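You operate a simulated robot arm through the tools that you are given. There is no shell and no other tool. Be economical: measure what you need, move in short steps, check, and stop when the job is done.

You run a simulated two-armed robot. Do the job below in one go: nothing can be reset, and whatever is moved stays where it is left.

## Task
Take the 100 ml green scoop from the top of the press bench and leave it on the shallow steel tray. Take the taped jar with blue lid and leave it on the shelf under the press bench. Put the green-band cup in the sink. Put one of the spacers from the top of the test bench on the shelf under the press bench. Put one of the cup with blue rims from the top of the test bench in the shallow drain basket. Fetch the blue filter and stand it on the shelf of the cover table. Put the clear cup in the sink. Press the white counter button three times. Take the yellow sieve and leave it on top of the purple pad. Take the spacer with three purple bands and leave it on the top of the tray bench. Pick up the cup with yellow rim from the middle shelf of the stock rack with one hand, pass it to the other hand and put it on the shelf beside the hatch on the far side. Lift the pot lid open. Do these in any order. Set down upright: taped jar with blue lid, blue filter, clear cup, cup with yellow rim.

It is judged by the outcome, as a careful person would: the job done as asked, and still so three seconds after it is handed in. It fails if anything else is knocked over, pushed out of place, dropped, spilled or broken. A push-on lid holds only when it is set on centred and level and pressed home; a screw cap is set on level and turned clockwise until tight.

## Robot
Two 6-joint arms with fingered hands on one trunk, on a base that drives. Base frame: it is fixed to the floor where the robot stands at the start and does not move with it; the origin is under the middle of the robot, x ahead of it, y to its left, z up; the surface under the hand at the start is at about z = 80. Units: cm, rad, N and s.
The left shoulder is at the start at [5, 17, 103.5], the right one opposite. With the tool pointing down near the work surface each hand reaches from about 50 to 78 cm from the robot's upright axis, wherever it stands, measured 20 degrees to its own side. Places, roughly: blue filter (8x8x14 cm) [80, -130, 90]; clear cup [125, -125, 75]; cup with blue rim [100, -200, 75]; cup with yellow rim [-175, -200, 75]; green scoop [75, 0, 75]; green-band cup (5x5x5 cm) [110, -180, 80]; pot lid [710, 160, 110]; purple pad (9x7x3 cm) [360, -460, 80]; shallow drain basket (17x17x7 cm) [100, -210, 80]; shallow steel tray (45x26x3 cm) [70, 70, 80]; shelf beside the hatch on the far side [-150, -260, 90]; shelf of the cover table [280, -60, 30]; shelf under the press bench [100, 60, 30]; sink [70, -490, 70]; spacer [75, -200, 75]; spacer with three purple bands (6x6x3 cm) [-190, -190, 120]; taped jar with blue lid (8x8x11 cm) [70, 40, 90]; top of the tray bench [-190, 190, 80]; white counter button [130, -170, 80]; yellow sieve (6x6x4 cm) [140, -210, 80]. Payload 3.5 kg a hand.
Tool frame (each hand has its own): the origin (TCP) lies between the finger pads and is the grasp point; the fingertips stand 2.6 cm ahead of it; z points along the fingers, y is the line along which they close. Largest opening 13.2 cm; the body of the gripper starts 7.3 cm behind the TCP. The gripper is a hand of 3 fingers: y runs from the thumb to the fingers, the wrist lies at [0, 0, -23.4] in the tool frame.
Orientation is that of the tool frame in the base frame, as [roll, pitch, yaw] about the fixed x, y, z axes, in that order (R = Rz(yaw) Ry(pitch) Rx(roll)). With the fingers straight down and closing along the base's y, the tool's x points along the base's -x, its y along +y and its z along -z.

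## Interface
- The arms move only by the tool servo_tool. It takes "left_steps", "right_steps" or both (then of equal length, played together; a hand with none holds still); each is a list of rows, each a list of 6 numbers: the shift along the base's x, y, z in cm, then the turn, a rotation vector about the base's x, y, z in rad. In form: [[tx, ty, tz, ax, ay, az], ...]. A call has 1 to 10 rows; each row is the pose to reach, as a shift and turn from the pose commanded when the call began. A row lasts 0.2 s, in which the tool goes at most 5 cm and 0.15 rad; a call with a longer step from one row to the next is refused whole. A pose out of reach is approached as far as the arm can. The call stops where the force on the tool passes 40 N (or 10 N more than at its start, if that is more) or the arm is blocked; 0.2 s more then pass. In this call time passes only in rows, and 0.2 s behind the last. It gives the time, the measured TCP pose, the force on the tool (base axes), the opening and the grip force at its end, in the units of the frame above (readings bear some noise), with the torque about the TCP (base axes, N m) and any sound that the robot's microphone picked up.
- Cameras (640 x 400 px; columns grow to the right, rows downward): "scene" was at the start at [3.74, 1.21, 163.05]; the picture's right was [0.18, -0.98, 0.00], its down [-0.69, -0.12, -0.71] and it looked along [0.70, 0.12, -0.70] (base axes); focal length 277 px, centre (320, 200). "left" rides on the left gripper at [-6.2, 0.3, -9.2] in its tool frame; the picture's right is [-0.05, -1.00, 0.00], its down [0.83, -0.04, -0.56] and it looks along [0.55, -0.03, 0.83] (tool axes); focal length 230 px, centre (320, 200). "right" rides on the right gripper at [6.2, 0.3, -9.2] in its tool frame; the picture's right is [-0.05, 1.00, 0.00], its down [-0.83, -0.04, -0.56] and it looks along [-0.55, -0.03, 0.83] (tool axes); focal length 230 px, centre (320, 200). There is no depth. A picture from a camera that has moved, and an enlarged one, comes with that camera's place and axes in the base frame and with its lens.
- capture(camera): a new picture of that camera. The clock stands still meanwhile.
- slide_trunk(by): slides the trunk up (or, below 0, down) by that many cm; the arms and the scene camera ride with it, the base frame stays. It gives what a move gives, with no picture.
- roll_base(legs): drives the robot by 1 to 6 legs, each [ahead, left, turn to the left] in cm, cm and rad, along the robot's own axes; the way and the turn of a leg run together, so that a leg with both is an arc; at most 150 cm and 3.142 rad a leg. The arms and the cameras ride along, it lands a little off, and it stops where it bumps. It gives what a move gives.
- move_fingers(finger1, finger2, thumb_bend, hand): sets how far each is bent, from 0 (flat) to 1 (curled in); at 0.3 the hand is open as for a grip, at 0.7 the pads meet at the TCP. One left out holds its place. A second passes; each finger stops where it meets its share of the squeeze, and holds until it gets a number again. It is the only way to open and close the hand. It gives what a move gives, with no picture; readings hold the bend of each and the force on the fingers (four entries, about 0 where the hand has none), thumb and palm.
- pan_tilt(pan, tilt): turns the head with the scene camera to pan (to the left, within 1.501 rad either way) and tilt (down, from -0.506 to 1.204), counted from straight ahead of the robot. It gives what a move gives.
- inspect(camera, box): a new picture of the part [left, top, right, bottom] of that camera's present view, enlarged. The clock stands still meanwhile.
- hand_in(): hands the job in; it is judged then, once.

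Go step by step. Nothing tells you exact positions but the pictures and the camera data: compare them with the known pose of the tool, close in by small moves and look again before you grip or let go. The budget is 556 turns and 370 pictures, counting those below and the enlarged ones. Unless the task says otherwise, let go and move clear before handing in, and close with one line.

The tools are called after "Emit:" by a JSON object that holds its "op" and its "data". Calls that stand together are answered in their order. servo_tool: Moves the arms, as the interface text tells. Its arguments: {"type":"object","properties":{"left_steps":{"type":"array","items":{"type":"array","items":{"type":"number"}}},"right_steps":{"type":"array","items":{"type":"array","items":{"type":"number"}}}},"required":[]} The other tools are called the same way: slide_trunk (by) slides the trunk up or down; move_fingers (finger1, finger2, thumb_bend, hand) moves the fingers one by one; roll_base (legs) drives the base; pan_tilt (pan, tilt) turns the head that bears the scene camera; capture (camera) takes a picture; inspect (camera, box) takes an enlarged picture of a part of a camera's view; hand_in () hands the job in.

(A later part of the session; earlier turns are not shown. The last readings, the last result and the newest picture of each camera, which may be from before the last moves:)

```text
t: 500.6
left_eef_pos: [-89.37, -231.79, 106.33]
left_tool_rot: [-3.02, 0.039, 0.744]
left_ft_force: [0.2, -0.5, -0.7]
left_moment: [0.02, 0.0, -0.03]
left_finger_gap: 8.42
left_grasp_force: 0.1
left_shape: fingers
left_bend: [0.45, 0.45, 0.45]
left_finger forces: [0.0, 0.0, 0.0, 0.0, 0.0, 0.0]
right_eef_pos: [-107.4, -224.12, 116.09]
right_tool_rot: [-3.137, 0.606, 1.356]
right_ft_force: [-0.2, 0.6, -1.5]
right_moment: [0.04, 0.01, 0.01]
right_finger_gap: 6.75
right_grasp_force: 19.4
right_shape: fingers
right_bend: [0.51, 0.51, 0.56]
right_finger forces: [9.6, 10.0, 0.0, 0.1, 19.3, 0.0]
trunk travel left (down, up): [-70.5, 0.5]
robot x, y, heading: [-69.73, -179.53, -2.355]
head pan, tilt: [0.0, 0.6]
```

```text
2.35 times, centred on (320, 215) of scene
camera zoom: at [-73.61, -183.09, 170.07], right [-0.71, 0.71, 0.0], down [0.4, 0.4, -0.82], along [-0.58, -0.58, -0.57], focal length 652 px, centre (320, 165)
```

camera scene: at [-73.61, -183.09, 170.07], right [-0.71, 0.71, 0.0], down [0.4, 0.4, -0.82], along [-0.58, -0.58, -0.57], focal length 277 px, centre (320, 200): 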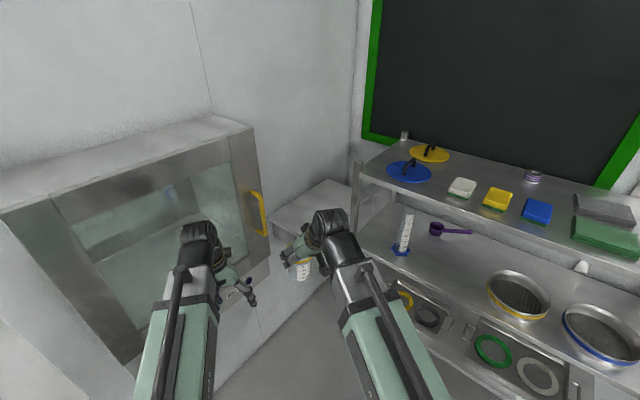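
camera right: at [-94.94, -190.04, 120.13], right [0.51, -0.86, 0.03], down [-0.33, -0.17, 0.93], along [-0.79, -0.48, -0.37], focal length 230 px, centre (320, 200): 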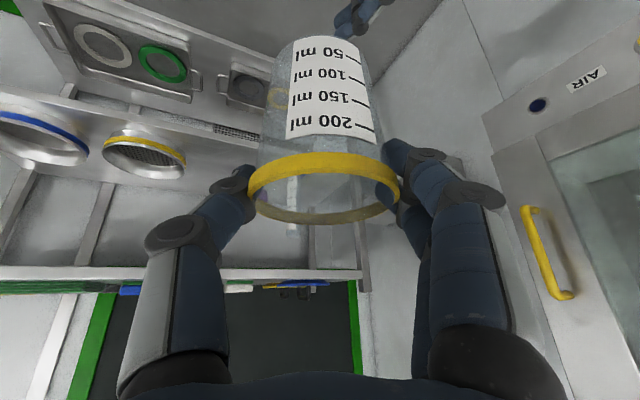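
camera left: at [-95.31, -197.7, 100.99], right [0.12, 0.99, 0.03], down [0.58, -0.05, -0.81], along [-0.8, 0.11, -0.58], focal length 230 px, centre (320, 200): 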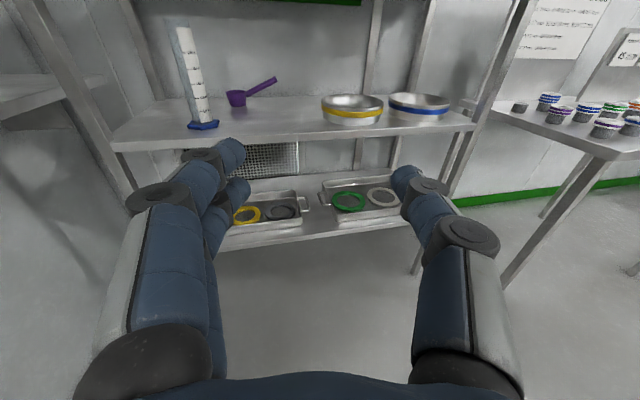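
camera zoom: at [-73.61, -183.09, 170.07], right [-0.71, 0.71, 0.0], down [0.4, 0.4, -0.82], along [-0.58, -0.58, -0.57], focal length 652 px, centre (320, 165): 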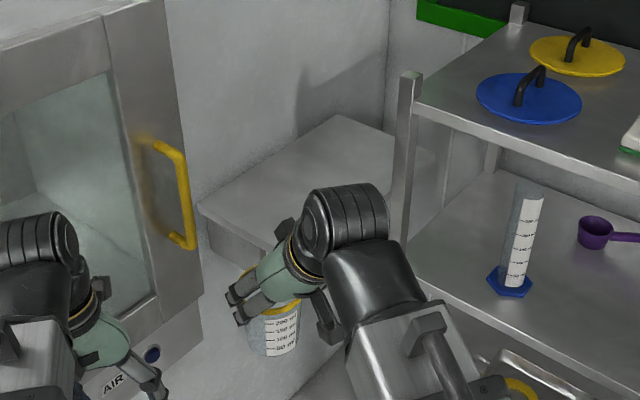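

The cup and shelf are clearly visible. Translating the base so that the cup nears the shelf opening, with the left hand kept clear of the hatch handle.

Emit:
{"op": "roll_base", "data": {"legs": [[25.5, -17.3, 0]]}}

Emit:
{"op": "capture", "data": {"camera": "right"}}

Emit:
{"op": "capture", "data": {"camera": "scene"}}

```text
t: 502.6
left_eef_pos: [-119.79, -237.47, 106.23]
left_tool_rot: [-3.018, 0.036, 0.74]
left_ft_force: [0.2, 0.5, 0.4]
left_moment: [-0.01, -0.03, -0.01]
left_finger_gap: 8.4
left_grasp_force: 0.1
left_shape: fingers
left_bend: [0.45, 0.45, 0.45]
left_finger forces: [0.1, 0.1, 0.0, 0.0, 0.0, 0.1]
right_eef_pos: [-137.93, -229.69, 115.96]
right_tool_rot: [-3.137, 0.605, 1.355]
right_ft_force: [-0.5, -0.9, -0.9]
right_moment: [0.0, -0.05, 0.0]
right_finger_gap: 6.73
right_grasp_force: 19.7
right_shape: fingers
right_bend: [0.51, 0.51, 0.56]
right_finger forces: [9.6, 10.1, 0.0, 0.0, 19.4, 0.0]
trunk travel left (down, up): [-70.5, 0.5]
robot x, y, heading: [-99.76, -185.2, -2.356]
head pan, tilt: [0.0, 0.6]
```

```text
184 pictures are left
camera right: at [-135.32, -219.54, 120.07], right [0.97, -0.26, 0.03], down [-0.12, -0.35, 0.93], along [-0.23, -0.9, -0.37], focal length 230 px, centre (320, 200)
```

right: 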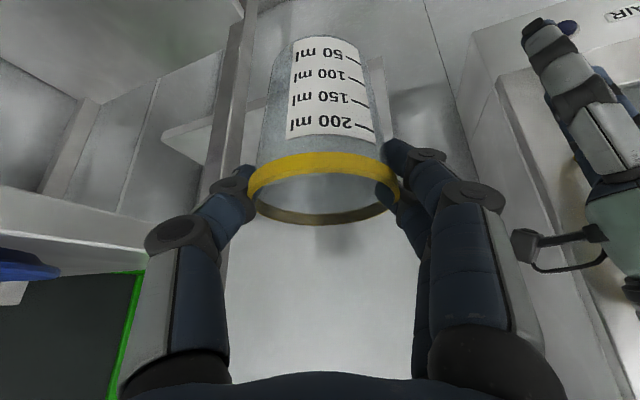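

```text
183 pictures are left
camera scene: at [-103.97, -188.73, 170.07], right [-0.71, 0.71, 0.0], down [0.4, 0.4, -0.82], along [-0.58, -0.58, -0.57], focal length 277 px, centre (320, 200)
```

scene: 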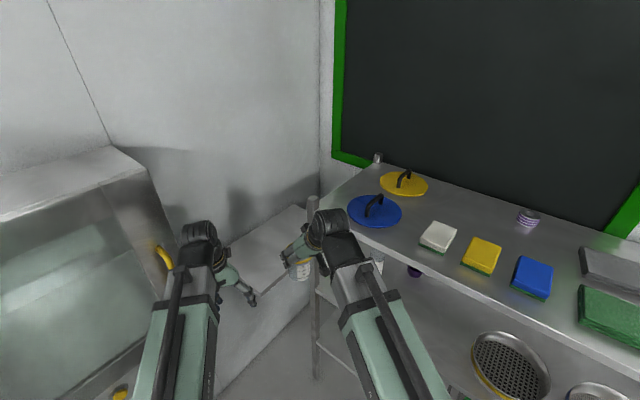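

Shelf front edge is at y≈-245.5. Extending the right arm so the cup comes over the shelf at about [-147,-256].

Emit:
{"op": "servo_tool", "data": {"right_steps": [[-1.4, -4.4, 0, 0, 0, 0], [-2.8, -8.8, 0, 0, 0, 0], [-4.2, -13.2, 0, 0, 0, 0], [-5.6, -17.6, 0, 0, 0, 0], [-7, -22, 0, 0, 0, 0], [-8.4, -26, 0, 0, 0, 0]]}}

Emit:
{"op": "capture", "data": {"camera": "right"}}

Emit:
{"op": "capture", "data": {"camera": "scene"}}

```text
t: 504.0
left_eef_pos: [-119.65, -237.21, 106.49]
left_tool_rot: [-3.018, 0.039, 0.744]
left_ft_force: [0.3, 0.4, 0.0]
left_moment: [-0.03, -0.02, -0.02]
left_finger_gap: 8.45
left_grasp_force: 0.0
left_shape: fingers
left_bend: [0.45, 0.45, 0.45]
left_finger forces: [0.0, 0.0, 0.0, 0.1, 0.0, 0.0]
right_eef_pos: [-145.09, -252.39, 116.28]
right_tool_rot: [-3.137, 0.607, 1.354]
right_ft_force: [0.5, -0.9, -0.1]
right_moment: [-0.05, 0.03, 0.0]
right_finger_gap: 6.74
right_grasp_force: 18.9
right_shape: fingers
right_bend: [0.51, 0.51, 0.56]
right_finger forces: [9.7, 10.0, 0.0, 0.1, 19.3, 0.1]
right hand out of reach, approached as far as the arm can: row 6
trunk travel left (down, up): [-70.5, 0.5]
robot x, y, heading: [-100.16, -185.17, -2.36]
head pan, tilt: [0.0, 0.6]
```

```text
182 pictures are left
camera right: at [-142.45, -242.39, 120.22], right [0.97, -0.26, 0.03], down [-0.12, -0.35, 0.93], along [-0.23, -0.9, -0.37], focal length 230 px, centre (320, 200)
```

right: 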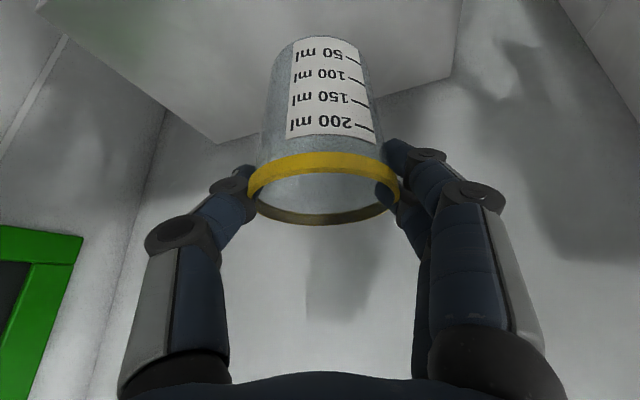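

```text
181 pictures are left
camera scene: at [-103.79, -188.63, 170.08], right [-0.71, 0.71, 0.0], down [0.4, 0.4, -0.83], along [-0.58, -0.58, -0.56], focal length 277 px, centre (320, 200)
```

scene: 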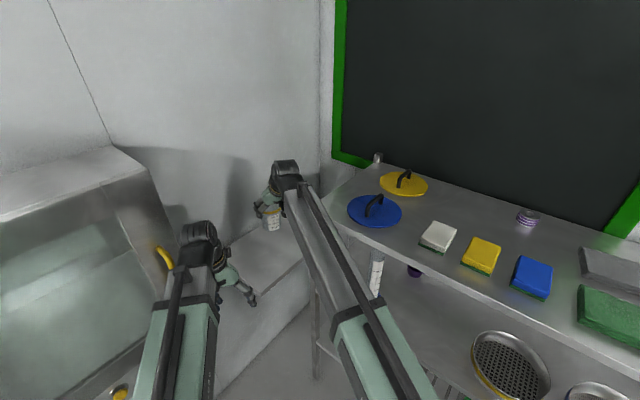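

Cup is above the shelf. A small base nudge inward, then lower.

Emit:
{"op": "roll_base", "data": {"legs": [[3, 0, 0]]}}

Emit:
{"op": "servo_tool", "data": {"right_steps": [[0, 0, -4, 0, 0, 0], [0, -0.3, -8, 0, 0, 0], [0, -0.5, -11, 0, 0, 0]]}}

Emit:
{"op": "capture", "data": {"camera": "right"}}

Emit:
{"op": "inspect", "data": {"camera": "scene", "box": [200, 150, 400, 300]}}

```text
t: 504.9
left_eef_pos: [-121.96, -239.72, 106.22]
left_tool_rot: [-3.02, 0.036, 0.742]
left_ft_force: [0.2, 0.6, 0.0]
left_moment: [0.02, -0.05, -0.02]
left_finger_gap: 8.42
left_grasp_force: 0.1
left_shape: fingers
left_bend: [0.45, 0.45, 0.45]
left_finger forces: [0.1, 0.0, 0.0, 0.1, 0.0, 0.1]
right_eef_pos: [-147.25, -254.78, 116.01]
right_tool_rot: [-3.138, 0.605, 1.353]
right_ft_force: [0.0, 0.3, -0.4]
right_moment: [0.01, -0.01, 0.02]
right_finger_gap: 6.73
right_grasp_force: 19.2
right_shape: fingers
right_bend: [0.51, 0.51, 0.56]
right_finger forces: [9.6, 10.0, 0.0, 0.0, 19.2, 0.0]
trunk travel left (down, up): [-70.5, 0.5]
robot x, y, heading: [-102.34, -187.35, -2.359]
head pan, tilt: [0.0, 0.6]
```

```text
t: 505.7
left_eef_pos: [-121.76, -239.43, 106.41]
left_tool_rot: [-3.019, 0.038, 0.74]
left_ft_force: [-0.3, -0.1, -0.9]
left_moment: [-0.02, -0.03, 0.01]
left_finger_gap: 8.43
left_grasp_force: 0.0
left_shape: fingers
left_bend: [0.45, 0.45, 0.45]
left_finger forces: [0.0, 0.0, 0.1, 0.0, 0.1, 0.1]
right_eef_pos: [-147.06, -254.95, 105.22]
right_tool_rot: [-3.136, 0.607, 1.354]
right_ft_force: [0.5, -0.3, -0.4]
right_moment: [0.0, -0.02, 0.03]
right_finger_gap: 6.72
right_grasp_force: 19.5
right_shape: fingers
right_bend: [0.51, 0.51, 0.56]
right_finger forces: [9.6, 9.9, 0.0, 0.0, 19.3, 0.0]
trunk travel left (down, up): [-70.5, 0.5]
robot x, y, heading: [-102.23, -187.01, -2.356]
head pan, tilt: [0.0, 0.6]
```

```text
180 pictures are left
camera right: at [-144.53, -244.79, 109.31], right [0.97, -0.26, 0.03], down [-0.12, -0.35, 0.93], along [-0.23, -0.9, -0.37], focal length 230 px, centre (320, 200)
```

right: 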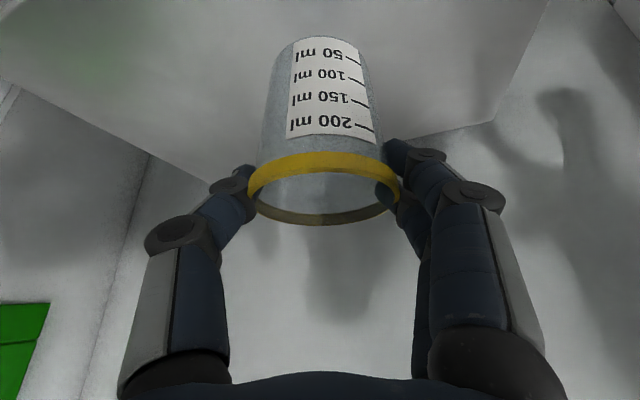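

```text
2.67 times, centred on (300, 225) of scene
camera zoom: at [-105.94, -190.81, 170.08], right [-0.71, 0.71, 0.0], down [0.4, 0.4, -0.82], along [-0.58, -0.58, -0.57], focal length 739 px, centre (373, 133)
```

zoom: 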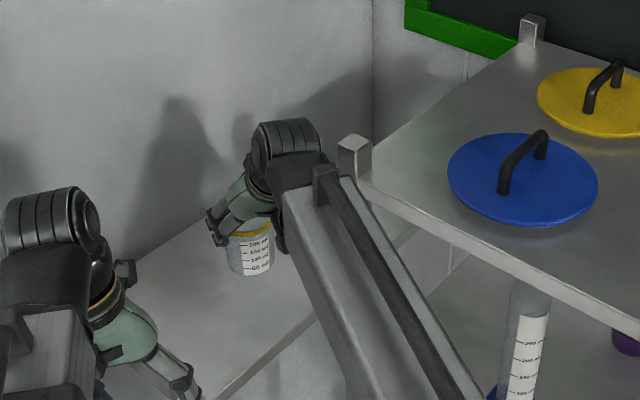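

Emit:
{"op": "servo_tool", "data": {"right_steps": [[0, 0, -0.8, 0, 0, 0], [0, 0, -1.6, 0, 0, 0], [0, 0, -2.2, 0, 0, 0], [0, 0, -2.8, 0, 0, 0]]}}

```text
t: 506.7
left_eef_pos: [-121.79, -239.57, 106.33]
left_tool_rot: [-3.02, 0.039, 0.742]
left_ft_force: [0.3, -0.3, 0.1]
left_moment: [0.0, -0.01, 0.0]
left_finger_gap: 8.42
left_grasp_force: 0.2
left_shape: fingers
left_bend: [0.45, 0.45, 0.45]
left_finger forces: [0.1, 0.0, 0.1, 0.0, 0.0, 0.0]
right_eef_pos: [-147.05, -255.09, 102.44]
right_tool_rot: [-3.136, 0.608, 1.356]
right_ft_force: [-1.0, 0.4, -0.4]
right_moment: [0.01, -0.01, 0.0]
right_finger_gap: 6.72
right_grasp_force: 20.1
right_shape: fingers
right_bend: [0.51, 0.51, 0.56]
right_finger forces: [9.6, 10.1, 0.1, 0.0, 19.4, 0.1]
trunk travel left (down, up): [-70.5, 0.5]
robot x, y, heading: [-101.89, -186.94, -2.356]
head pan, tilt: [0.0, 0.6]
```

Emit:
{"op": "servo_tool", "data": {"right_steps": [[0, 0, -0.5, 0, 0, 0], [0, 0, -1.0, 0, 0, 0], [0, 0, -1.5, 0, 0, 0], [0, 0, -2.0, 0, 0, 0]]}}

Emit:
{"op": "capture", "data": {"camera": "right"}}

```text
t: 507.7
left_eef_pos: [-121.8, -239.44, 106.44]
left_tool_rot: [-3.02, 0.038, 0.742]
left_ft_force: [0.4, -0.2, -0.6]
left_moment: [0.0, -0.04, 0.02]
left_finger_gap: 8.44
left_grasp_force: 0.1
left_shape: fingers
left_bend: [0.45, 0.45, 0.45]
left_finger forces: [0.1, 0.0, 0.1, 0.0, 0.0, 0.1]
right_eef_pos: [-147.26, -255.14, 100.26]
right_tool_rot: [-3.136, 0.606, 1.354]
right_ft_force: [0.7, -0.1, -0.5]
right_moment: [-0.01, 0.03, 0.02]
right_finger_gap: 6.71
right_grasp_force: 19.0
right_shape: fingers
right_bend: [0.51, 0.51, 0.56]
right_finger forces: [9.5, 10.0, 0.1, 0.0, 19.3, 0.0]
trunk travel left (down, up): [-70.5, 0.5]
robot x, y, heading: [-102.26, -187.28, -2.355]
head pan, tilt: [0.0, 0.6]
```

```text
178 pictures are left
camera right: at [-144.62, -244.99, 104.32], right [0.97, -0.26, 0.03], down [-0.12, -0.35, 0.93], along [-0.23, -0.9, -0.37], focal length 230 px, centre (320, 200)
```

right: 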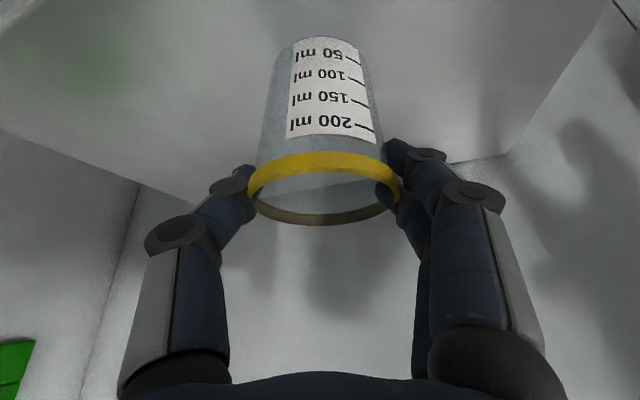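

Emit:
{"op": "servo_tool", "data": {"right_steps": [[0, 0, -0.4, 0, 0, 0], [0, 0, -0.8, 0, 0, 0], [0, 0, -1.2, 0, 0, 0], [0, 0, -1.6, 0, 0, 0]]}}

```text
t: 508.7
left_eef_pos: [-121.82, -239.41, 106.42]
left_tool_rot: [-3.021, 0.039, 0.742]
left_ft_force: [0.2, 0.9, -0.2]
left_moment: [-0.01, 0.0, 0.01]
left_finger_gap: 8.43
left_grasp_force: 0.0
left_shape: fingers
left_bend: [0.45, 0.45, 0.45]
left_finger forces: [0.0, 0.0, 0.0, 0.0, 0.0, 0.0]
right_eef_pos: [-147.17, -255.13, 99.1]
right_tool_rot: [-3.136, 0.614, 1.355]
right_ft_force: [-0.8, -3.2, 12.8]
right_moment: [-0.16, 0.08, -0.01]
right_finger_gap: 6.72
right_grasp_force: 20.1
right_shape: fingers
right_bend: [0.51, 0.51, 0.57]
right_finger forces: [9.8, 10.9, 0.0, 0.0, 19.2, 0.0]
trunk travel left (down, up): [-70.5, 0.5]
robot x, y, heading: [-102.17, -187.31, -2.354]
head pan, tilt: [0.0, 0.6]
```

Contact with the shelf (z≈90). Ease, open slightly, lift, and check.

Emit:
{"op": "servo_tool", "data": {"right_steps": [[0, 0, 0.4, 0, 0, 0]]}}

Emit:
{"op": "move_fingers", "data": {"hand": "right", "finger1": 0.41, "finger2": 0.41, "thumb_bend": 0.41}}

Emit:
{"op": "capture", "data": {"camera": "right"}}

```text
t: 509.1
left_eef_pos: [-121.83, -239.45, 106.39]
left_tool_rot: [-3.019, 0.038, 0.742]
left_ft_force: [-0.1, -0.1, -0.1]
left_moment: [0.01, 0.0, -0.02]
left_finger_gap: 8.41
left_grasp_force: 0.1
left_shape: fingers
left_bend: [0.45, 0.45, 0.45]
left_finger forces: [0.1, 0.0, 0.0, 0.0, 0.1, 0.1]
right_eef_pos: [-147.22, -254.99, 99.24]
right_tool_rot: [-3.135, 0.606, 1.354]
right_ft_force: [-0.6, -0.9, 5.6]
right_moment: [-0.04, 0.09, 0.01]
right_finger_gap: 6.71
right_grasp_force: 20.2
right_shape: fingers
right_bend: [0.51, 0.51, 0.57]
right_finger forces: [9.9, 10.6, 0.0, 0.0, 19.6, 0.0]
trunk travel left (down, up): [-70.5, 0.5]
robot x, y, heading: [-102.21, -187.06, -2.361]
head pan, tilt: [0.0, 0.6]
```

```text
t: 510.1
left_eef_pos: [-121.8, -239.47, 106.43]
left_tool_rot: [-3.02, 0.038, 0.743]
left_ft_force: [0.4, 0.4, 0.1]
left_moment: [0.02, 0.01, -0.01]
left_finger_gap: 8.45
left_grasp_force: 0.1
left_shape: fingers
left_bend: [0.45, 0.45, 0.45]
left_finger forces: [0.1, 0.0, 0.1, 0.0, 0.1, 0.0]
right_eef_pos: [-147.27, -254.98, 99.17]
right_tool_rot: [-3.136, 0.609, 1.354]
right_ft_force: [-0.9, 0.4, -0.3]
right_moment: [-0.02, -0.01, -0.03]
right_finger_gap: 9.76
right_grasp_force: 0.1
right_shape: fingers
right_bend: [0.41, 0.41, 0.41]
right_finger forces: [0.0, 0.0, 0.1, 0.1, 0.0, 0.0]
trunk travel left (down, up): [-70.5, 0.5]
robot x, y, heading: [-102.02, -186.98, -2.357]
head pan, tilt: [0.0, 0.6]
```

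```text
177 pictures are left
camera right: at [-144.66, -244.95, 103.15], right [0.97, -0.26, 0.03], down [-0.12, -0.35, 0.93], along [-0.23, -0.9, -0.37], focal length 230 px, centre (320, 200)
```

right: 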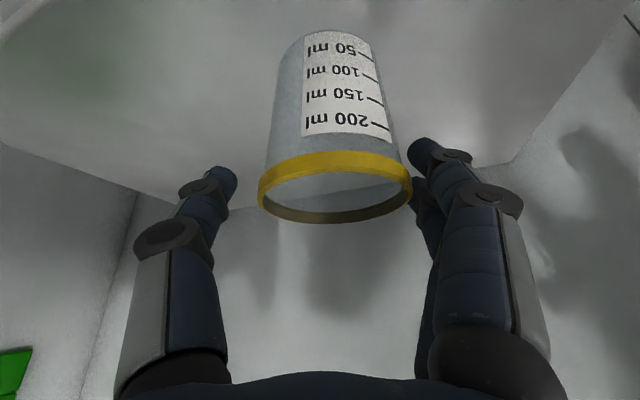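

Emit:
{"op": "servo_tool", "data": {"right_steps": [[0.7, -0.2, 0.5, 0, 0, 0], [0.7, -0.2, 3, 0, 0, 0], [0.7, 0, 7, 0, 0, 0], [0.7, 1, 11, 0, 0, 0], [1, 4, 14, 0, 0, 0], [2, 8, 16, 0, 0, 0]]}}

Emit:
{"op": "capture", "data": {"camera": "right"}}

Emit:
{"op": "inspect", "data": {"camera": "scene", "box": [200, 150, 400, 300]}}

```text
t: 511.5
left_eef_pos: [-121.7, -239.55, 106.49]
left_tool_rot: [-3.022, 0.037, 0.741]
left_ft_force: [0.2, -0.8, -0.4]
left_moment: [0.0, -0.01, -0.01]
left_finger_gap: 8.4
left_grasp_force: 0.1
left_shape: fingers
left_bend: [0.45, 0.45, 0.45]
left_finger forces: [0.1, 0.0, 0.0, 0.1, 0.1, 0.0]
right_eef_pos: [-145.0, -247.06, 114.91]
right_tool_rot: [-3.136, 0.607, 1.356]
right_ft_force: [-0.1, 0.8, 1.0]
right_moment: [0.01, -0.02, 0.01]
right_finger_gap: 9.77
right_grasp_force: 0.2
right_shape: fingers
right_bend: [0.41, 0.41, 0.41]
right_finger forces: [0.0, 0.1, 0.0, 0.1, 0.0, 0.0]
trunk travel left (down, up): [-70.5, 0.5]
robot x, y, heading: [-102.35, -187.18, -2.356]
head pan, tilt: [0.0, 0.6]
```

```text
176 pictures are left
camera right: at [-142.52, -236.92, 118.97], right [0.97, -0.26, 0.03], down [-0.12, -0.35, 0.93], along [-0.23, -0.9, -0.37], focal length 230 px, centre (320, 200)
```

right: 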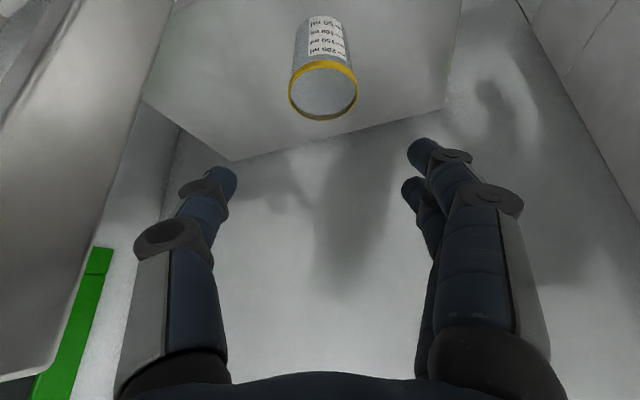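

```text
2.67 times, centred on (300, 225) of scene
camera zoom: at [-105.87, -190.71, 170.08], right [-0.71, 0.71, 0.0], down [0.4, 0.4, -0.83], along [-0.58, -0.58, -0.56], focal length 739 px, centre (373, 133)
```

zoom: 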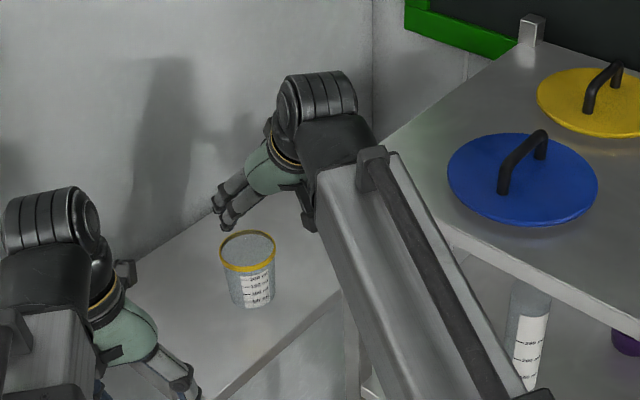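

The yellow-rim cup stands upright on the hatch shelf. Retreating carefully the way I came.

Emit:
{"op": "servo_tool", "data": {"right_steps": [[1.5, 4.4, 0, 0, 0, 0], [3, 8.8, 0, 0, 0, 0], [4.5, 13.2, 0, 0, 0, 0], [6, 17.5, 0, 0, 0, 0]]}}

Emit:
{"op": "roll_base", "data": {"legs": [[-28, 17, 0], [0, 0, -0.785]]}}

Emit:
{"op": "pan_tilt", "data": {"pan": 0, "tilt": 0.45}}

Emit:
{"op": "capture", "data": {"camera": "scene"}}

```text
t: 512.5
left_eef_pos: [-121.7, -239.53, 106.49]
left_tool_rot: [-3.018, 0.038, 0.74]
left_ft_force: [0.1, 0.0, 0.6]
left_moment: [0.01, 0.01, 0.01]
left_finger_gap: 8.39
left_grasp_force: 0.1
left_shape: fingers
left_bend: [0.45, 0.45, 0.45]
left_finger forces: [0.0, 0.0, 0.0, 0.0, 0.0, 0.0]
right_eef_pos: [-139.2, -229.66, 115.35]
right_tool_rot: [-3.136, 0.607, 1.354]
right_ft_force: [-0.9, 0.3, -0.2]
right_moment: [0.02, 0.01, -0.03]
right_finger_gap: 9.76
right_grasp_force: 0.0
right_shape: fingers
right_bend: [0.41, 0.41, 0.41]
right_finger forces: [0.0, 0.1, 0.0, 0.0, 0.0, 0.1]
trunk travel left (down, up): [-70.5, 0.5]
robot x, y, heading: [-102.16, -187.41, -2.36]
head pan, tilt: [0.0, 0.6]
```

```text
t: 516.7
left_eef_pos: [-120.98, -201.93, 106.36]
left_tool_rot: [-3.02, 0.037, -0.051]
left_ft_force: [-0.7, -0.3, -0.3]
left_moment: [0.01, -0.05, 0.02]
left_finger_gap: 8.43
left_grasp_force: 0.0
left_shape: fingers
left_bend: [0.45, 0.45, 0.45]
left_finger forces: [0.0, 0.0, 0.1, 0.0, 0.1, 0.0]
right_eef_pos: [-126.22, -182.5, 115.36]
right_tool_rot: [-3.137, 0.605, 0.559]
right_ft_force: [-0.3, 0.1, -0.6]
right_moment: [0.0, -0.02, 0.01]
right_finger_gap: 9.77
right_grasp_force: 0.1
right_shape: fingers
right_bend: [0.41, 0.41, 0.41]
right_finger forces: [0.0, 0.1, 0.1, 0.1, 0.1, 0.0]
trunk travel left (down, up): [-70.5, 0.5]
robot x, y, heading: [-69.92, -178.95, 3.127]
head pan, tilt: [0.0, 0.6]
```

```text
t: 517.4
left_eef_pos: [-121.0, -201.83, 106.39]
left_tool_rot: [-3.02, 0.038, -0.052]
left_ft_force: [0.9, -0.1, -0.7]
left_moment: [-0.03, -0.01, 0.01]
left_finger_gap: 8.43
left_grasp_force: 0.0
left_shape: fingers
left_bend: [0.45, 0.45, 0.45]
left_finger forces: [0.0, 0.0, 0.1, 0.0, 0.1, 0.0]
right_eef_pos: [-126.18, -182.52, 115.25]
right_tool_rot: [-3.135, 0.607, 0.559]
right_ft_force: [0.3, -0.4, 0.2]
right_moment: [0.0, -0.01, 0.0]
right_finger_gap: 9.76
right_grasp_force: 0.0
right_shape: fingers
right_bend: [0.41, 0.41, 0.41]
right_finger forces: [0.0, 0.0, 0.1, 0.0, 0.0, 0.1]
trunk travel left (down, up): [-70.5, 0.5]
robot x, y, heading: [-69.91, -179.06, 3.135]
head pan, tilt: [0.0, 0.45]
```

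```text
174 pictures are left
camera scene: at [-75.35, -179.28, 171.43], right [0.01, 1.0, 0.0], down [0.44, -0.01, -0.9], along [-0.9, 0.01, -0.44], focal length 277 px, centre (320, 200)
```

scene: 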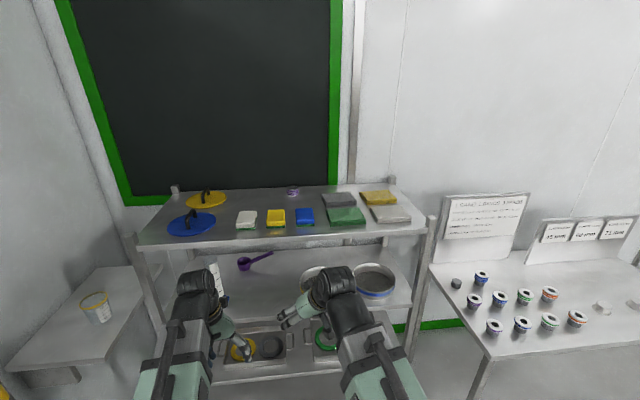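

Emit:
{"op": "inspect", "data": {"camera": "scene", "box": [260, 170, 330, 214]}}

Emit:
{"op": "inspect", "data": {"camera": "scene", "box": [430, 180, 640, 350]}}

```text
9.09 times, centred on (295, 192) of scene
camera zoom: at [-75.35, -179.28, 171.43], right [0.01, 1.0, 0.0], down [0.44, -0.01, -0.9], along [-0.9, 0.01, -0.44], focal length 2520 px, centre (547, 273)
```

zoom: 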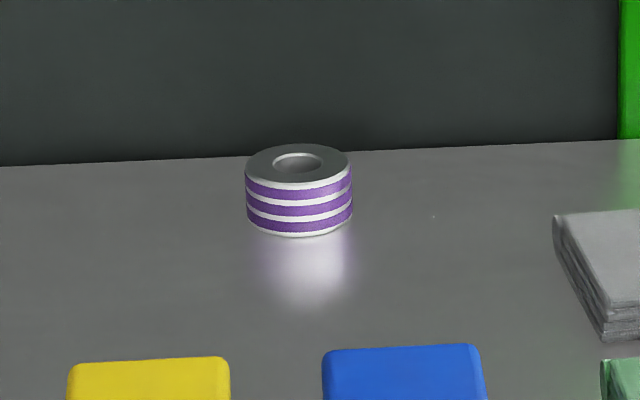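

```text
2.35 times, centred on (535, 265) of scene
camera zoom: at [-75.35, -179.28, 171.43], right [0.01, 1.0, 0.0], down [0.44, -0.01, -0.9], along [-0.9, 0.01, -0.44], focal length 652 px, centre (-186, 47)
```

zoom: 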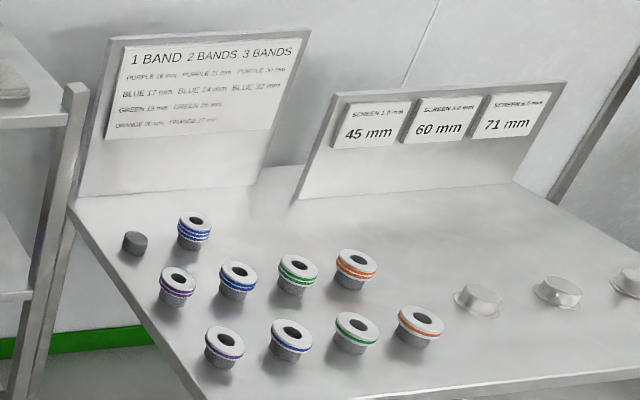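

It has three purple bands, on the rack's top at ≈[-187.5,-190]. Raising both hands above top-shelf level; left hand pitched 30° forward to take it.

Emit:
{"op": "servo_tool", "data": {"left_steps": [[0, 0, 4, 0, 0.1, 0], [0, 0, 8, 0, 0.2, 0], [0, 0, 12, 0, 0.3, 0], [0, 0, 16, 0, 0.4, 0], [0, 0, 20, 0, 0.48, 0], [0, 0, 24, 0, 0.48, 0], [-2, 0, 27, 0, 0.48, 0]], "right_steps": [[0, 2.5, 3, 0, 0, 0], [0, 5, 6, 0, 0, 0], [0, 7.5, 9, 0, 0, 0], [0, 10, 12, 0, 0, 0], [0, 12.5, 15, 0, 0, 0], [0, 15, 17, 0, 0, 0], [0, 18, 19, 0, 0, 0]]}}

Emit:
{"op": "roll_base", "data": {"legs": [[18, -12, 0.01]]}}

Emit:
{"op": "capture", "data": {"camera": "left"}}

Emit:
{"op": "capture", "data": {"camera": "scene"}}

```text
t: 519.0
left_eef_pos: [-123.01, -201.74, 133.62]
left_tool_rot: [-3.049, 0.518, -0.06]
left_ft_force: [-0.5, 0.6, -0.2]
left_moment: [0.02, 0.01, 0.0]
left_finger_gap: 8.45
left_grasp_force: 0.1
left_shape: fingers
left_bend: [0.45, 0.45, 0.45]
left_finger forces: [0.0, 0.1, 0.2, 0.0, 0.0, 0.1]
right_eef_pos: [-126.31, -164.29, 134.49]
right_tool_rot: [-3.136, 0.607, 0.559]
right_ft_force: [-0.7, -0.6, 0.3]
right_moment: [0.01, 0.0, 0.01]
right_finger_gap: 9.78
right_grasp_force: 0.0
right_shape: fingers
right_bend: [0.41, 0.41, 0.41]
right_finger forces: [0.1, 0.1, 0.0, 0.0, 0.0, 0.0]
trunk travel left (down, up): [-70.5, 0.5]
robot x, y, heading: [-69.72, -179.2, 3.135]
head pan, tilt: [0.0, 0.45]
```

```text
t: 520.7
left_eef_pos: [-140.59, -190.11, 133.33]
left_tool_rot: [-3.047, 0.516, -0.052]
left_ft_force: [-0.6, -0.4, -0.7]
left_moment: [-0.01, -0.01, 0.0]
left_finger_gap: 8.41
left_grasp_force: 0.2
left_shape: fingers
left_bend: [0.45, 0.45, 0.45]
left_finger forces: [0.1, 0.0, 0.1, 0.1, 0.0, 0.0]
right_eef_pos: [-144.21, -152.67, 134.35]
right_tool_rot: [-3.138, 0.607, 0.57]
right_ft_force: [-0.3, 0.3, 0.4]
right_moment: [-0.01, 0.0, 0.01]
right_finger_gap: 9.77
right_grasp_force: 0.0
right_shape: fingers
right_bend: [0.41, 0.41, 0.41]
right_finger forces: [0.0, 0.0, 0.1, 0.0, 0.0, 0.0]
trunk travel left (down, up): [-70.5, 0.5]
robot x, y, heading: [-87.53, -166.69, 3.141]
head pan, tilt: [0.0, 0.45]
```

```text
171 pictures are left
camera left: at [-141.53, -191.28, 144.38], right [0.05, 0.99, 0.11], down [1.0, -0.06, 0.07], along [0.08, 0.1, -0.99], focal length 230 px, centre (320, 200)
```

left: 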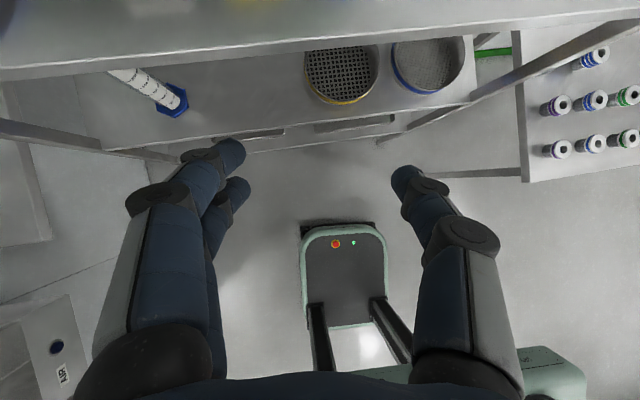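

```text
170 pictures are left
camera scene: at [-93.29, -167.02, 171.43], right [0.0, 1.0, 0.0], down [0.44, 0.0, -0.9], along [-0.9, 0.0, -0.44], focal length 277 px, centre (320, 200)
```

scene: 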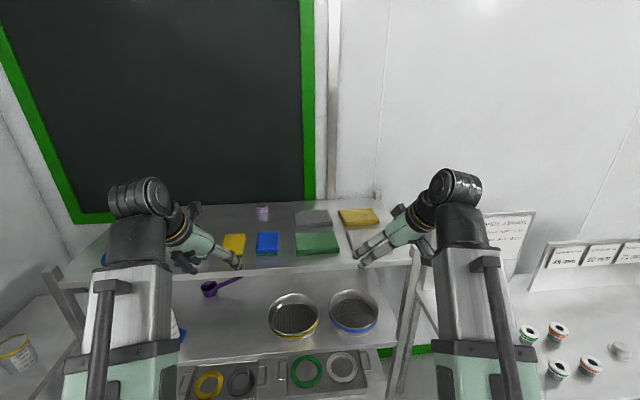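

Emit:
{"op": "servo_tool", "data": {"left_steps": [[-4, 0, 0, -0.05, 0, 0], [-8, 0, 0, -0.1, 0, 0], [-12, 0, 0, -0.1, 0, 0], [-16, 0, 0, -0.1, 0, 0], [-20, 0, 0, -0.1, 0, 0]]}}

Emit:
{"op": "roll_base", "data": {"legs": [[14, 0, 0]]}}

Emit:
{"op": "capture", "data": {"camera": "left"}}

Emit:
{"op": "capture", "data": {"camera": "scene"}}

```text
t: 521.9
left_eef_pos: [-160.5, -189.91, 133.4]
left_tool_rot: [3.122, 0.509, -0.107]
left_ft_force: [-0.2, 0.0, 0.3]
left_moment: [-0.03, -0.01, 0.02]
left_finger_gap: 8.45
left_grasp_force: 0.0
left_shape: fingers
left_bend: [0.45, 0.45, 0.45]
left_finger forces: [0.0, 0.1, 0.1, 0.1, 0.0, 0.0]
right_eef_pos: [-144.23, -152.79, 134.22]
right_tool_rot: [-3.137, 0.608, 0.569]
right_ft_force: [-0.6, -0.5, 0.0]
right_moment: [0.01, 0.0, 0.01]
right_finger_gap: 9.78
right_grasp_force: 0.0
right_shape: fingers
right_bend: [0.41, 0.41, 0.41]
right_finger forces: [0.0, 0.1, 0.0, 0.1, 0.1, 0.0]
trunk travel left (down, up): [-70.5, 0.5]
robot x, y, heading: [-87.57, -166.54, 3.142]
head pan, tilt: [0.0, 0.45]
```

```text
t: 523.2
left_eef_pos: [-174.67, -189.84, 133.36]
left_tool_rot: [3.124, 0.508, -0.108]
left_ft_force: [-1.2, 0.4, -0.4]
left_moment: [-0.02, -0.02, 0.0]
left_finger_gap: 8.43
left_grasp_force: 0.0
left_shape: fingers
left_bend: [0.45, 0.45, 0.45]
left_finger forces: [0.0, 0.0, 0.0, 0.0, 0.0, 0.1]
right_eef_pos: [-158.46, -152.62, 134.22]
right_tool_rot: [-3.136, 0.606, 0.567]
right_ft_force: [0.2, -0.8, 0.6]
right_moment: [-0.01, -0.02, -0.01]
right_finger_gap: 9.77
right_grasp_force: 0.0
right_shape: fingers
right_bend: [0.41, 0.41, 0.41]
right_finger forces: [0.1, 0.0, 0.1, 0.0, 0.0, 0.0]
trunk travel left (down, up): [-70.5, 0.5]
robot x, y, heading: [-101.39, -167.18, 3.138]
head pan, tilt: [0.0, 0.45]
```

```text
169 pictures are left
camera left: at [-175.61, -189.93, 144.37], right [0.05, 1.0, 0.01], down [1.0, -0.05, 0.08], along [0.08, 0.0, -1.0], focal length 230 px, centre (320, 200)
```

left: 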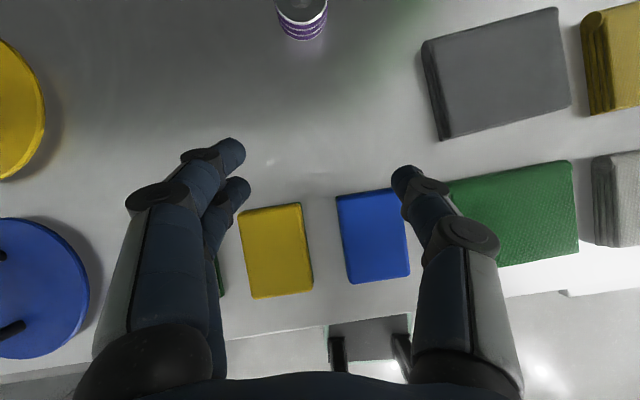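

```text
168 pictures are left
camera scene: at [-107.42, -167.1, 171.42], right [0.0, 1.0, 0.0], down [0.44, 0.0, -0.9], along [-0.9, 0.0, -0.44], focal length 277 px, centre (320, 200)
```

scene: 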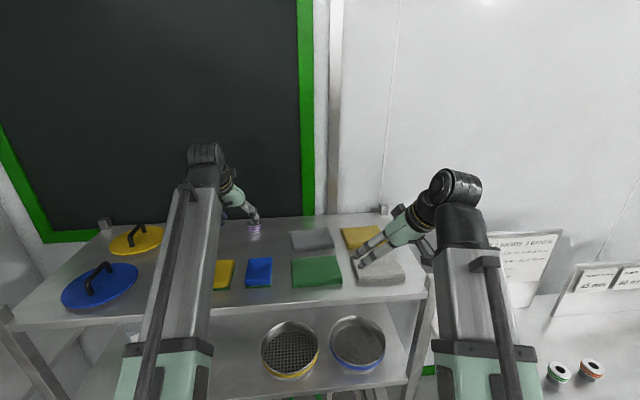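

Spacer is at ≈[-190.5,-190.7]. Base forward 9 cm, then extend and lower.

Emit:
{"op": "roll_base", "data": {"legs": [[9, 0, 0]]}}

Emit:
{"op": "servo_tool", "data": {"left_steps": [[-2, -0.4, -1, 0, 0, 0], [-4, -0.8, -2.5, 0, 0, 0], [-5, -0.8, -4, 0, 0, 0]]}}

Emit:
{"op": "capture", "data": {"camera": "left"}}

```text
t: 524.3
left_eef_pos: [-183.52, -189.7, 133.41]
left_tool_rot: [3.123, 0.508, -0.107]
left_ft_force: [0.0, 0.2, -0.4]
left_moment: [0.0, -0.05, -0.01]
left_finger_gap: 8.43
left_grasp_force: 0.0
left_shape: fingers
left_bend: [0.45, 0.45, 0.45]
left_finger forces: [0.0, 0.1, 0.1, 0.0, 0.0, 0.0]
right_eef_pos: [-167.33, -152.58, 134.39]
right_tool_rot: [-3.138, 0.606, 0.566]
right_ft_force: [-0.1, -1.4, -0.8]
right_moment: [-0.03, -0.01, 0.01]
right_finger_gap: 9.76
right_grasp_force: 0.0
right_shape: fingers
right_bend: [0.41, 0.41, 0.41]
right_finger forces: [0.1, 0.0, 0.0, 0.0, 0.0, 0.1]
trunk travel left (down, up): [-70.5, 0.5]
robot x, y, heading: [-110.73, -167.27, 3.138]
head pan, tilt: [0.0, 0.45]
```

```text
t: 525.1
left_eef_pos: [-188.61, -190.69, 129.27]
left_tool_rot: [3.122, 0.51, -0.108]
left_ft_force: [0.6, -0.4, 1.1]
left_moment: [0.02, 0.0, -0.01]
left_finger_gap: 8.43
left_grasp_force: 0.0
left_shape: fingers
left_bend: [0.45, 0.45, 0.45]
left_finger forces: [0.0, 0.0, 0.1, 0.1, 0.0, 0.1]
right_eef_pos: [-167.24, -152.61, 134.34]
right_tool_rot: [-3.135, 0.605, 0.567]
right_ft_force: [0.2, 0.3, 0.5]
right_moment: [0.01, -0.01, 0.01]
right_finger_gap: 9.8
right_grasp_force: 0.0
right_shape: fingers
right_bend: [0.41, 0.41, 0.41]
right_finger forces: [0.1, 0.0, 0.1, 0.0, 0.0, 0.0]
trunk travel left (down, up): [-70.5, 0.5]
robot x, y, heading: [-110.33, -166.95, 3.14]
head pan, tilt: [0.0, 0.45]
```

```text
167 pictures are left
camera left: at [-189.44, -190.74, 140.43], right [0.05, 1.0, 0.01], down [1.0, -0.05, 0.08], along [0.08, 0.0, -1.0], focal length 230 px, centre (320, 200)
```

left: 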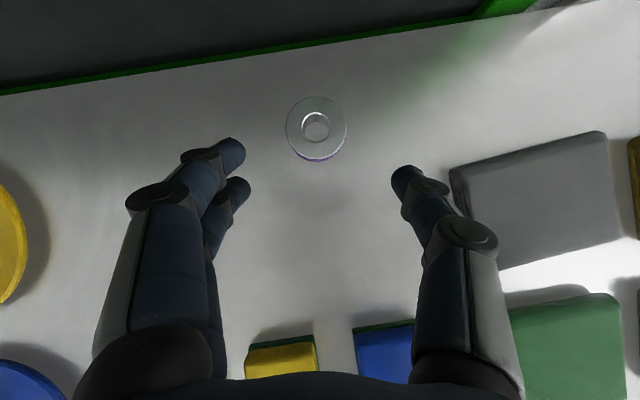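

Refined: shelf z≈117.3, spacer centre ≈[-194,-190.7], top ≈120.3. Nudging the base 3 cm and descending.

Emit:
{"op": "roll_base", "data": {"legs": [[3.5, 0, 0]]}}

Emit:
{"op": "servo_tool", "data": {"left_steps": [[-1, 0, -3, 0, 0, 0], [-1.8, 0, -6, 0, 0, 0]]}}

Emit:
{"op": "capture", "data": {"camera": "left"}}

```text
t: 526.0
left_eef_pos: [-192.37, -190.62, 129.24]
left_tool_rot: [3.123, 0.506, -0.108]
left_ft_force: [-0.6, 0.3, -0.3]
left_moment: [-0.04, -0.04, 0.01]
left_finger_gap: 8.42
left_grasp_force: 0.1
left_shape: fingers
left_bend: [0.45, 0.45, 0.45]
left_finger forces: [0.1, 0.0, 0.0, 0.0, 0.0, 0.1]
right_eef_pos: [-171.04, -152.64, 134.27]
right_tool_rot: [-3.14, 0.607, 0.568]
right_ft_force: [-0.3, -1.2, -0.2]
right_moment: [-0.01, -0.02, 0.01]
right_finger_gap: 9.76
right_grasp_force: 0.0
right_shape: fingers
right_bend: [0.41, 0.41, 0.41]
right_finger forces: [0.0, 0.0, 0.1, 0.0, 0.0, 0.0]
trunk travel left (down, up): [-70.5, 0.5]
robot x, y, heading: [-114.03, -166.7, 3.135]
head pan, tilt: [0.0, 0.45]
```

```text
t: 526.6
left_eef_pos: [-193.74, -190.66, 123.53]
left_tool_rot: [3.123, 0.51, -0.108]
left_ft_force: [0.9, 0.2, 0.3]
left_moment: [0.0, 0.01, -0.01]
left_finger_gap: 8.43
left_grasp_force: 0.0
left_shape: fingers
left_bend: [0.45, 0.45, 0.45]
left_finger forces: [0.0, 0.1, 0.0, 0.0, 0.0, 0.0]
right_eef_pos: [-170.57, -152.59, 134.34]
right_tool_rot: [-3.139, 0.608, 0.567]
right_ft_force: [-0.2, 0.2, 0.8]
right_moment: [-0.03, -0.01, 0.03]
right_finger_gap: 9.77
right_grasp_force: 0.1
right_shape: fingers
right_bend: [0.41, 0.41, 0.41]
right_finger forces: [0.0, 0.1, 0.0, 0.0, 0.0, 0.0]
trunk travel left (down, up): [-70.5, 0.5]
robot x, y, heading: [-114.23, -166.72, 3.137]
head pan, tilt: [0.0, 0.45]
```

```text
166 pictures are left
camera left: at [-194.72, -190.85, 134.49], right [0.05, 1.0, 0.01], down [1.0, -0.05, 0.08], along [0.08, 0.0, -1.0], focal length 230 px, centre (320, 200)
```

left: 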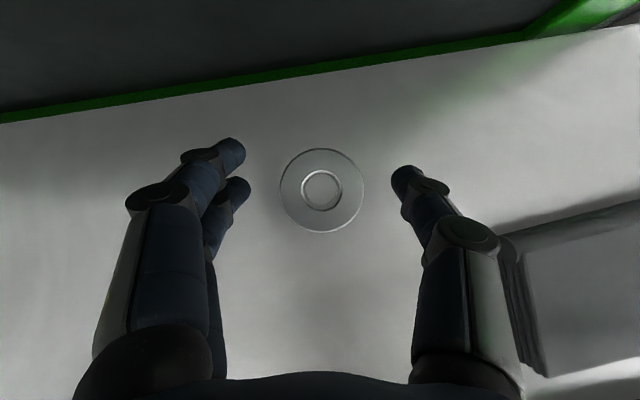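

Exactly aligned. Final descent and grip.

Emit:
{"op": "servo_tool", "data": {"left_steps": [[-0.4, 0, -1.5, 0, 0, 0], [-0.5, 0, -2.8, 0, 0, 0]]}}

Emit:
{"op": "move_fingers", "data": {"hand": "left", "finger1": 0.7, "finger2": 0.7, "thumb_bend": 0.7}}

Emit:
{"op": "capture", "data": {"camera": "left"}}

```text
t: 527.2
left_eef_pos: [-194.32, -190.51, 120.73]
left_tool_rot: [3.12, 0.51, -0.109]
left_ft_force: [-0.3, -0.4, -0.2]
left_moment: [0.03, 0.01, -0.03]
left_finger_gap: 8.4
left_grasp_force: 0.1
left_shape: fingers
left_bend: [0.45, 0.45, 0.45]
left_finger forces: [0.0, 0.1, 0.0, 0.0, 0.0, 0.0]
right_eef_pos: [-170.71, -152.56, 134.5]
right_tool_rot: [-3.135, 0.608, 0.566]
right_ft_force: [0.2, -0.1, 0.1]
right_moment: [-0.02, 0.02, 0.0]
right_finger_gap: 9.76
right_grasp_force: 0.0
right_shape: fingers
right_bend: [0.41, 0.41, 0.41]
right_finger forces: [0.0, 0.0, 0.0, 0.1, 0.0, 0.0]
trunk travel left (down, up): [-70.5, 0.5]
robot x, y, heading: [-114.23, -166.93, 3.14]
head pan, tilt: [0.0, 0.45]
```

```text
t: 528.2
left_eef_pos: [-194.37, -190.51, 120.61]
left_tool_rot: [3.122, 0.509, -0.11]
left_ft_force: [-0.2, 0.6, -0.4]
left_moment: [0.01, 0.0, 0.0]
left_finger_gap: 2.98
left_grasp_force: 13.9
left_shape: fingers
left_bend: [0.65, 0.57, 0.64]
left_finger forces: [4.0, 9.4, 0.0, 0.0, 13.4, 0.0]
right_eef_pos: [-170.65, -152.63, 134.48]
right_tool_rot: [-3.136, 0.608, 0.567]
right_ft_force: [0.0, -0.5, -0.2]
right_moment: [-0.04, 0.01, -0.01]
right_finger_gap: 9.78
right_grasp_force: 0.0
right_shape: fingers
right_bend: [0.41, 0.41, 0.41]
right_finger forces: [0.0, 0.1, 0.0, 0.1, 0.0, 0.0]
trunk travel left (down, up): [-70.5, 0.5]
robot x, y, heading: [-114.17, -166.81, 3.141]
head pan, tilt: [0.0, 0.45]
```

```text
165 pictures are left
camera left: at [-195.27, -190.78, 131.64], right [0.05, 1.0, 0.01], down [1.0, -0.05, 0.08], along [0.08, 0.0, -1.0], focal length 230 px, centre (320, 200)
```

left: 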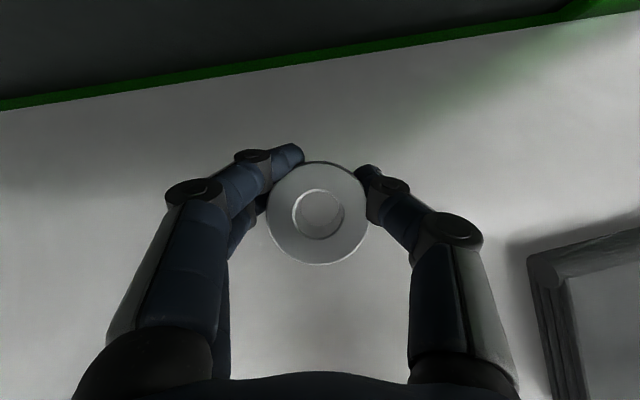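

Emit:
{"op": "servo_tool", "data": {"left_steps": [[0, 0, 1, 0, 0, 0], [0, 0, 4, 0, 0, 0], [0, 0, 8, 0, 0, 0]]}}

Emit:
{"op": "capture", "data": {"camera": "left"}}

```text
t: 529.0
left_eef_pos: [-194.41, -190.68, 128.41]
left_tool_rot: [3.121, 0.508, -0.108]
left_ft_force: [0.4, -0.4, -0.8]
left_moment: [-0.01, 0.0, 0.0]
left_finger_gap: 2.86
left_grasp_force: 12.9
left_shape: fingers
left_bend: [0.65, 0.57, 0.64]
left_finger forces: [3.4, 9.5, 0.1, 0.1, 12.7, 0.1]
right_eef_pos: [-170.72, -152.66, 134.5]
right_tool_rot: [-3.136, 0.608, 0.566]
right_ft_force: [0.2, 0.2, 0.0]
right_moment: [0.02, -0.01, 0.03]
right_finger_gap: 9.75
right_grasp_force: 0.1
right_shape: fingers
right_bend: [0.41, 0.41, 0.41]
right_finger forces: [0.0, 0.0, 0.0, 0.0, 0.0, 0.0]
trunk travel left (down, up): [-70.5, 0.5]
robot x, y, heading: [-114.31, -166.78, 3.138]
head pan, tilt: [0.0, 0.45]
```

```text
164 pictures are left
camera left: at [-195.22, -190.86, 139.55], right [0.05, 1.0, 0.01], down [1.0, -0.05, 0.08], along [0.08, 0.0, -1.0], focal length 230 px, centre (320, 200)
```

left: 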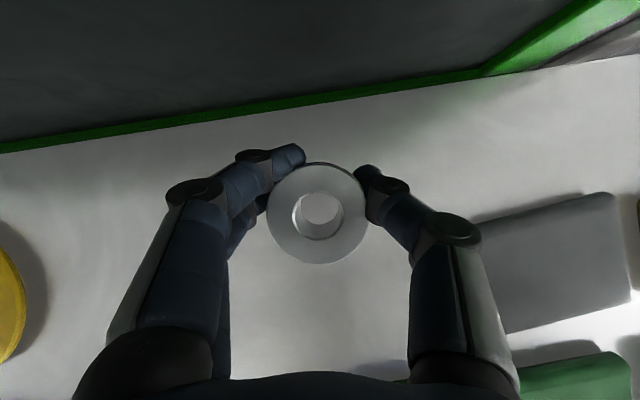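

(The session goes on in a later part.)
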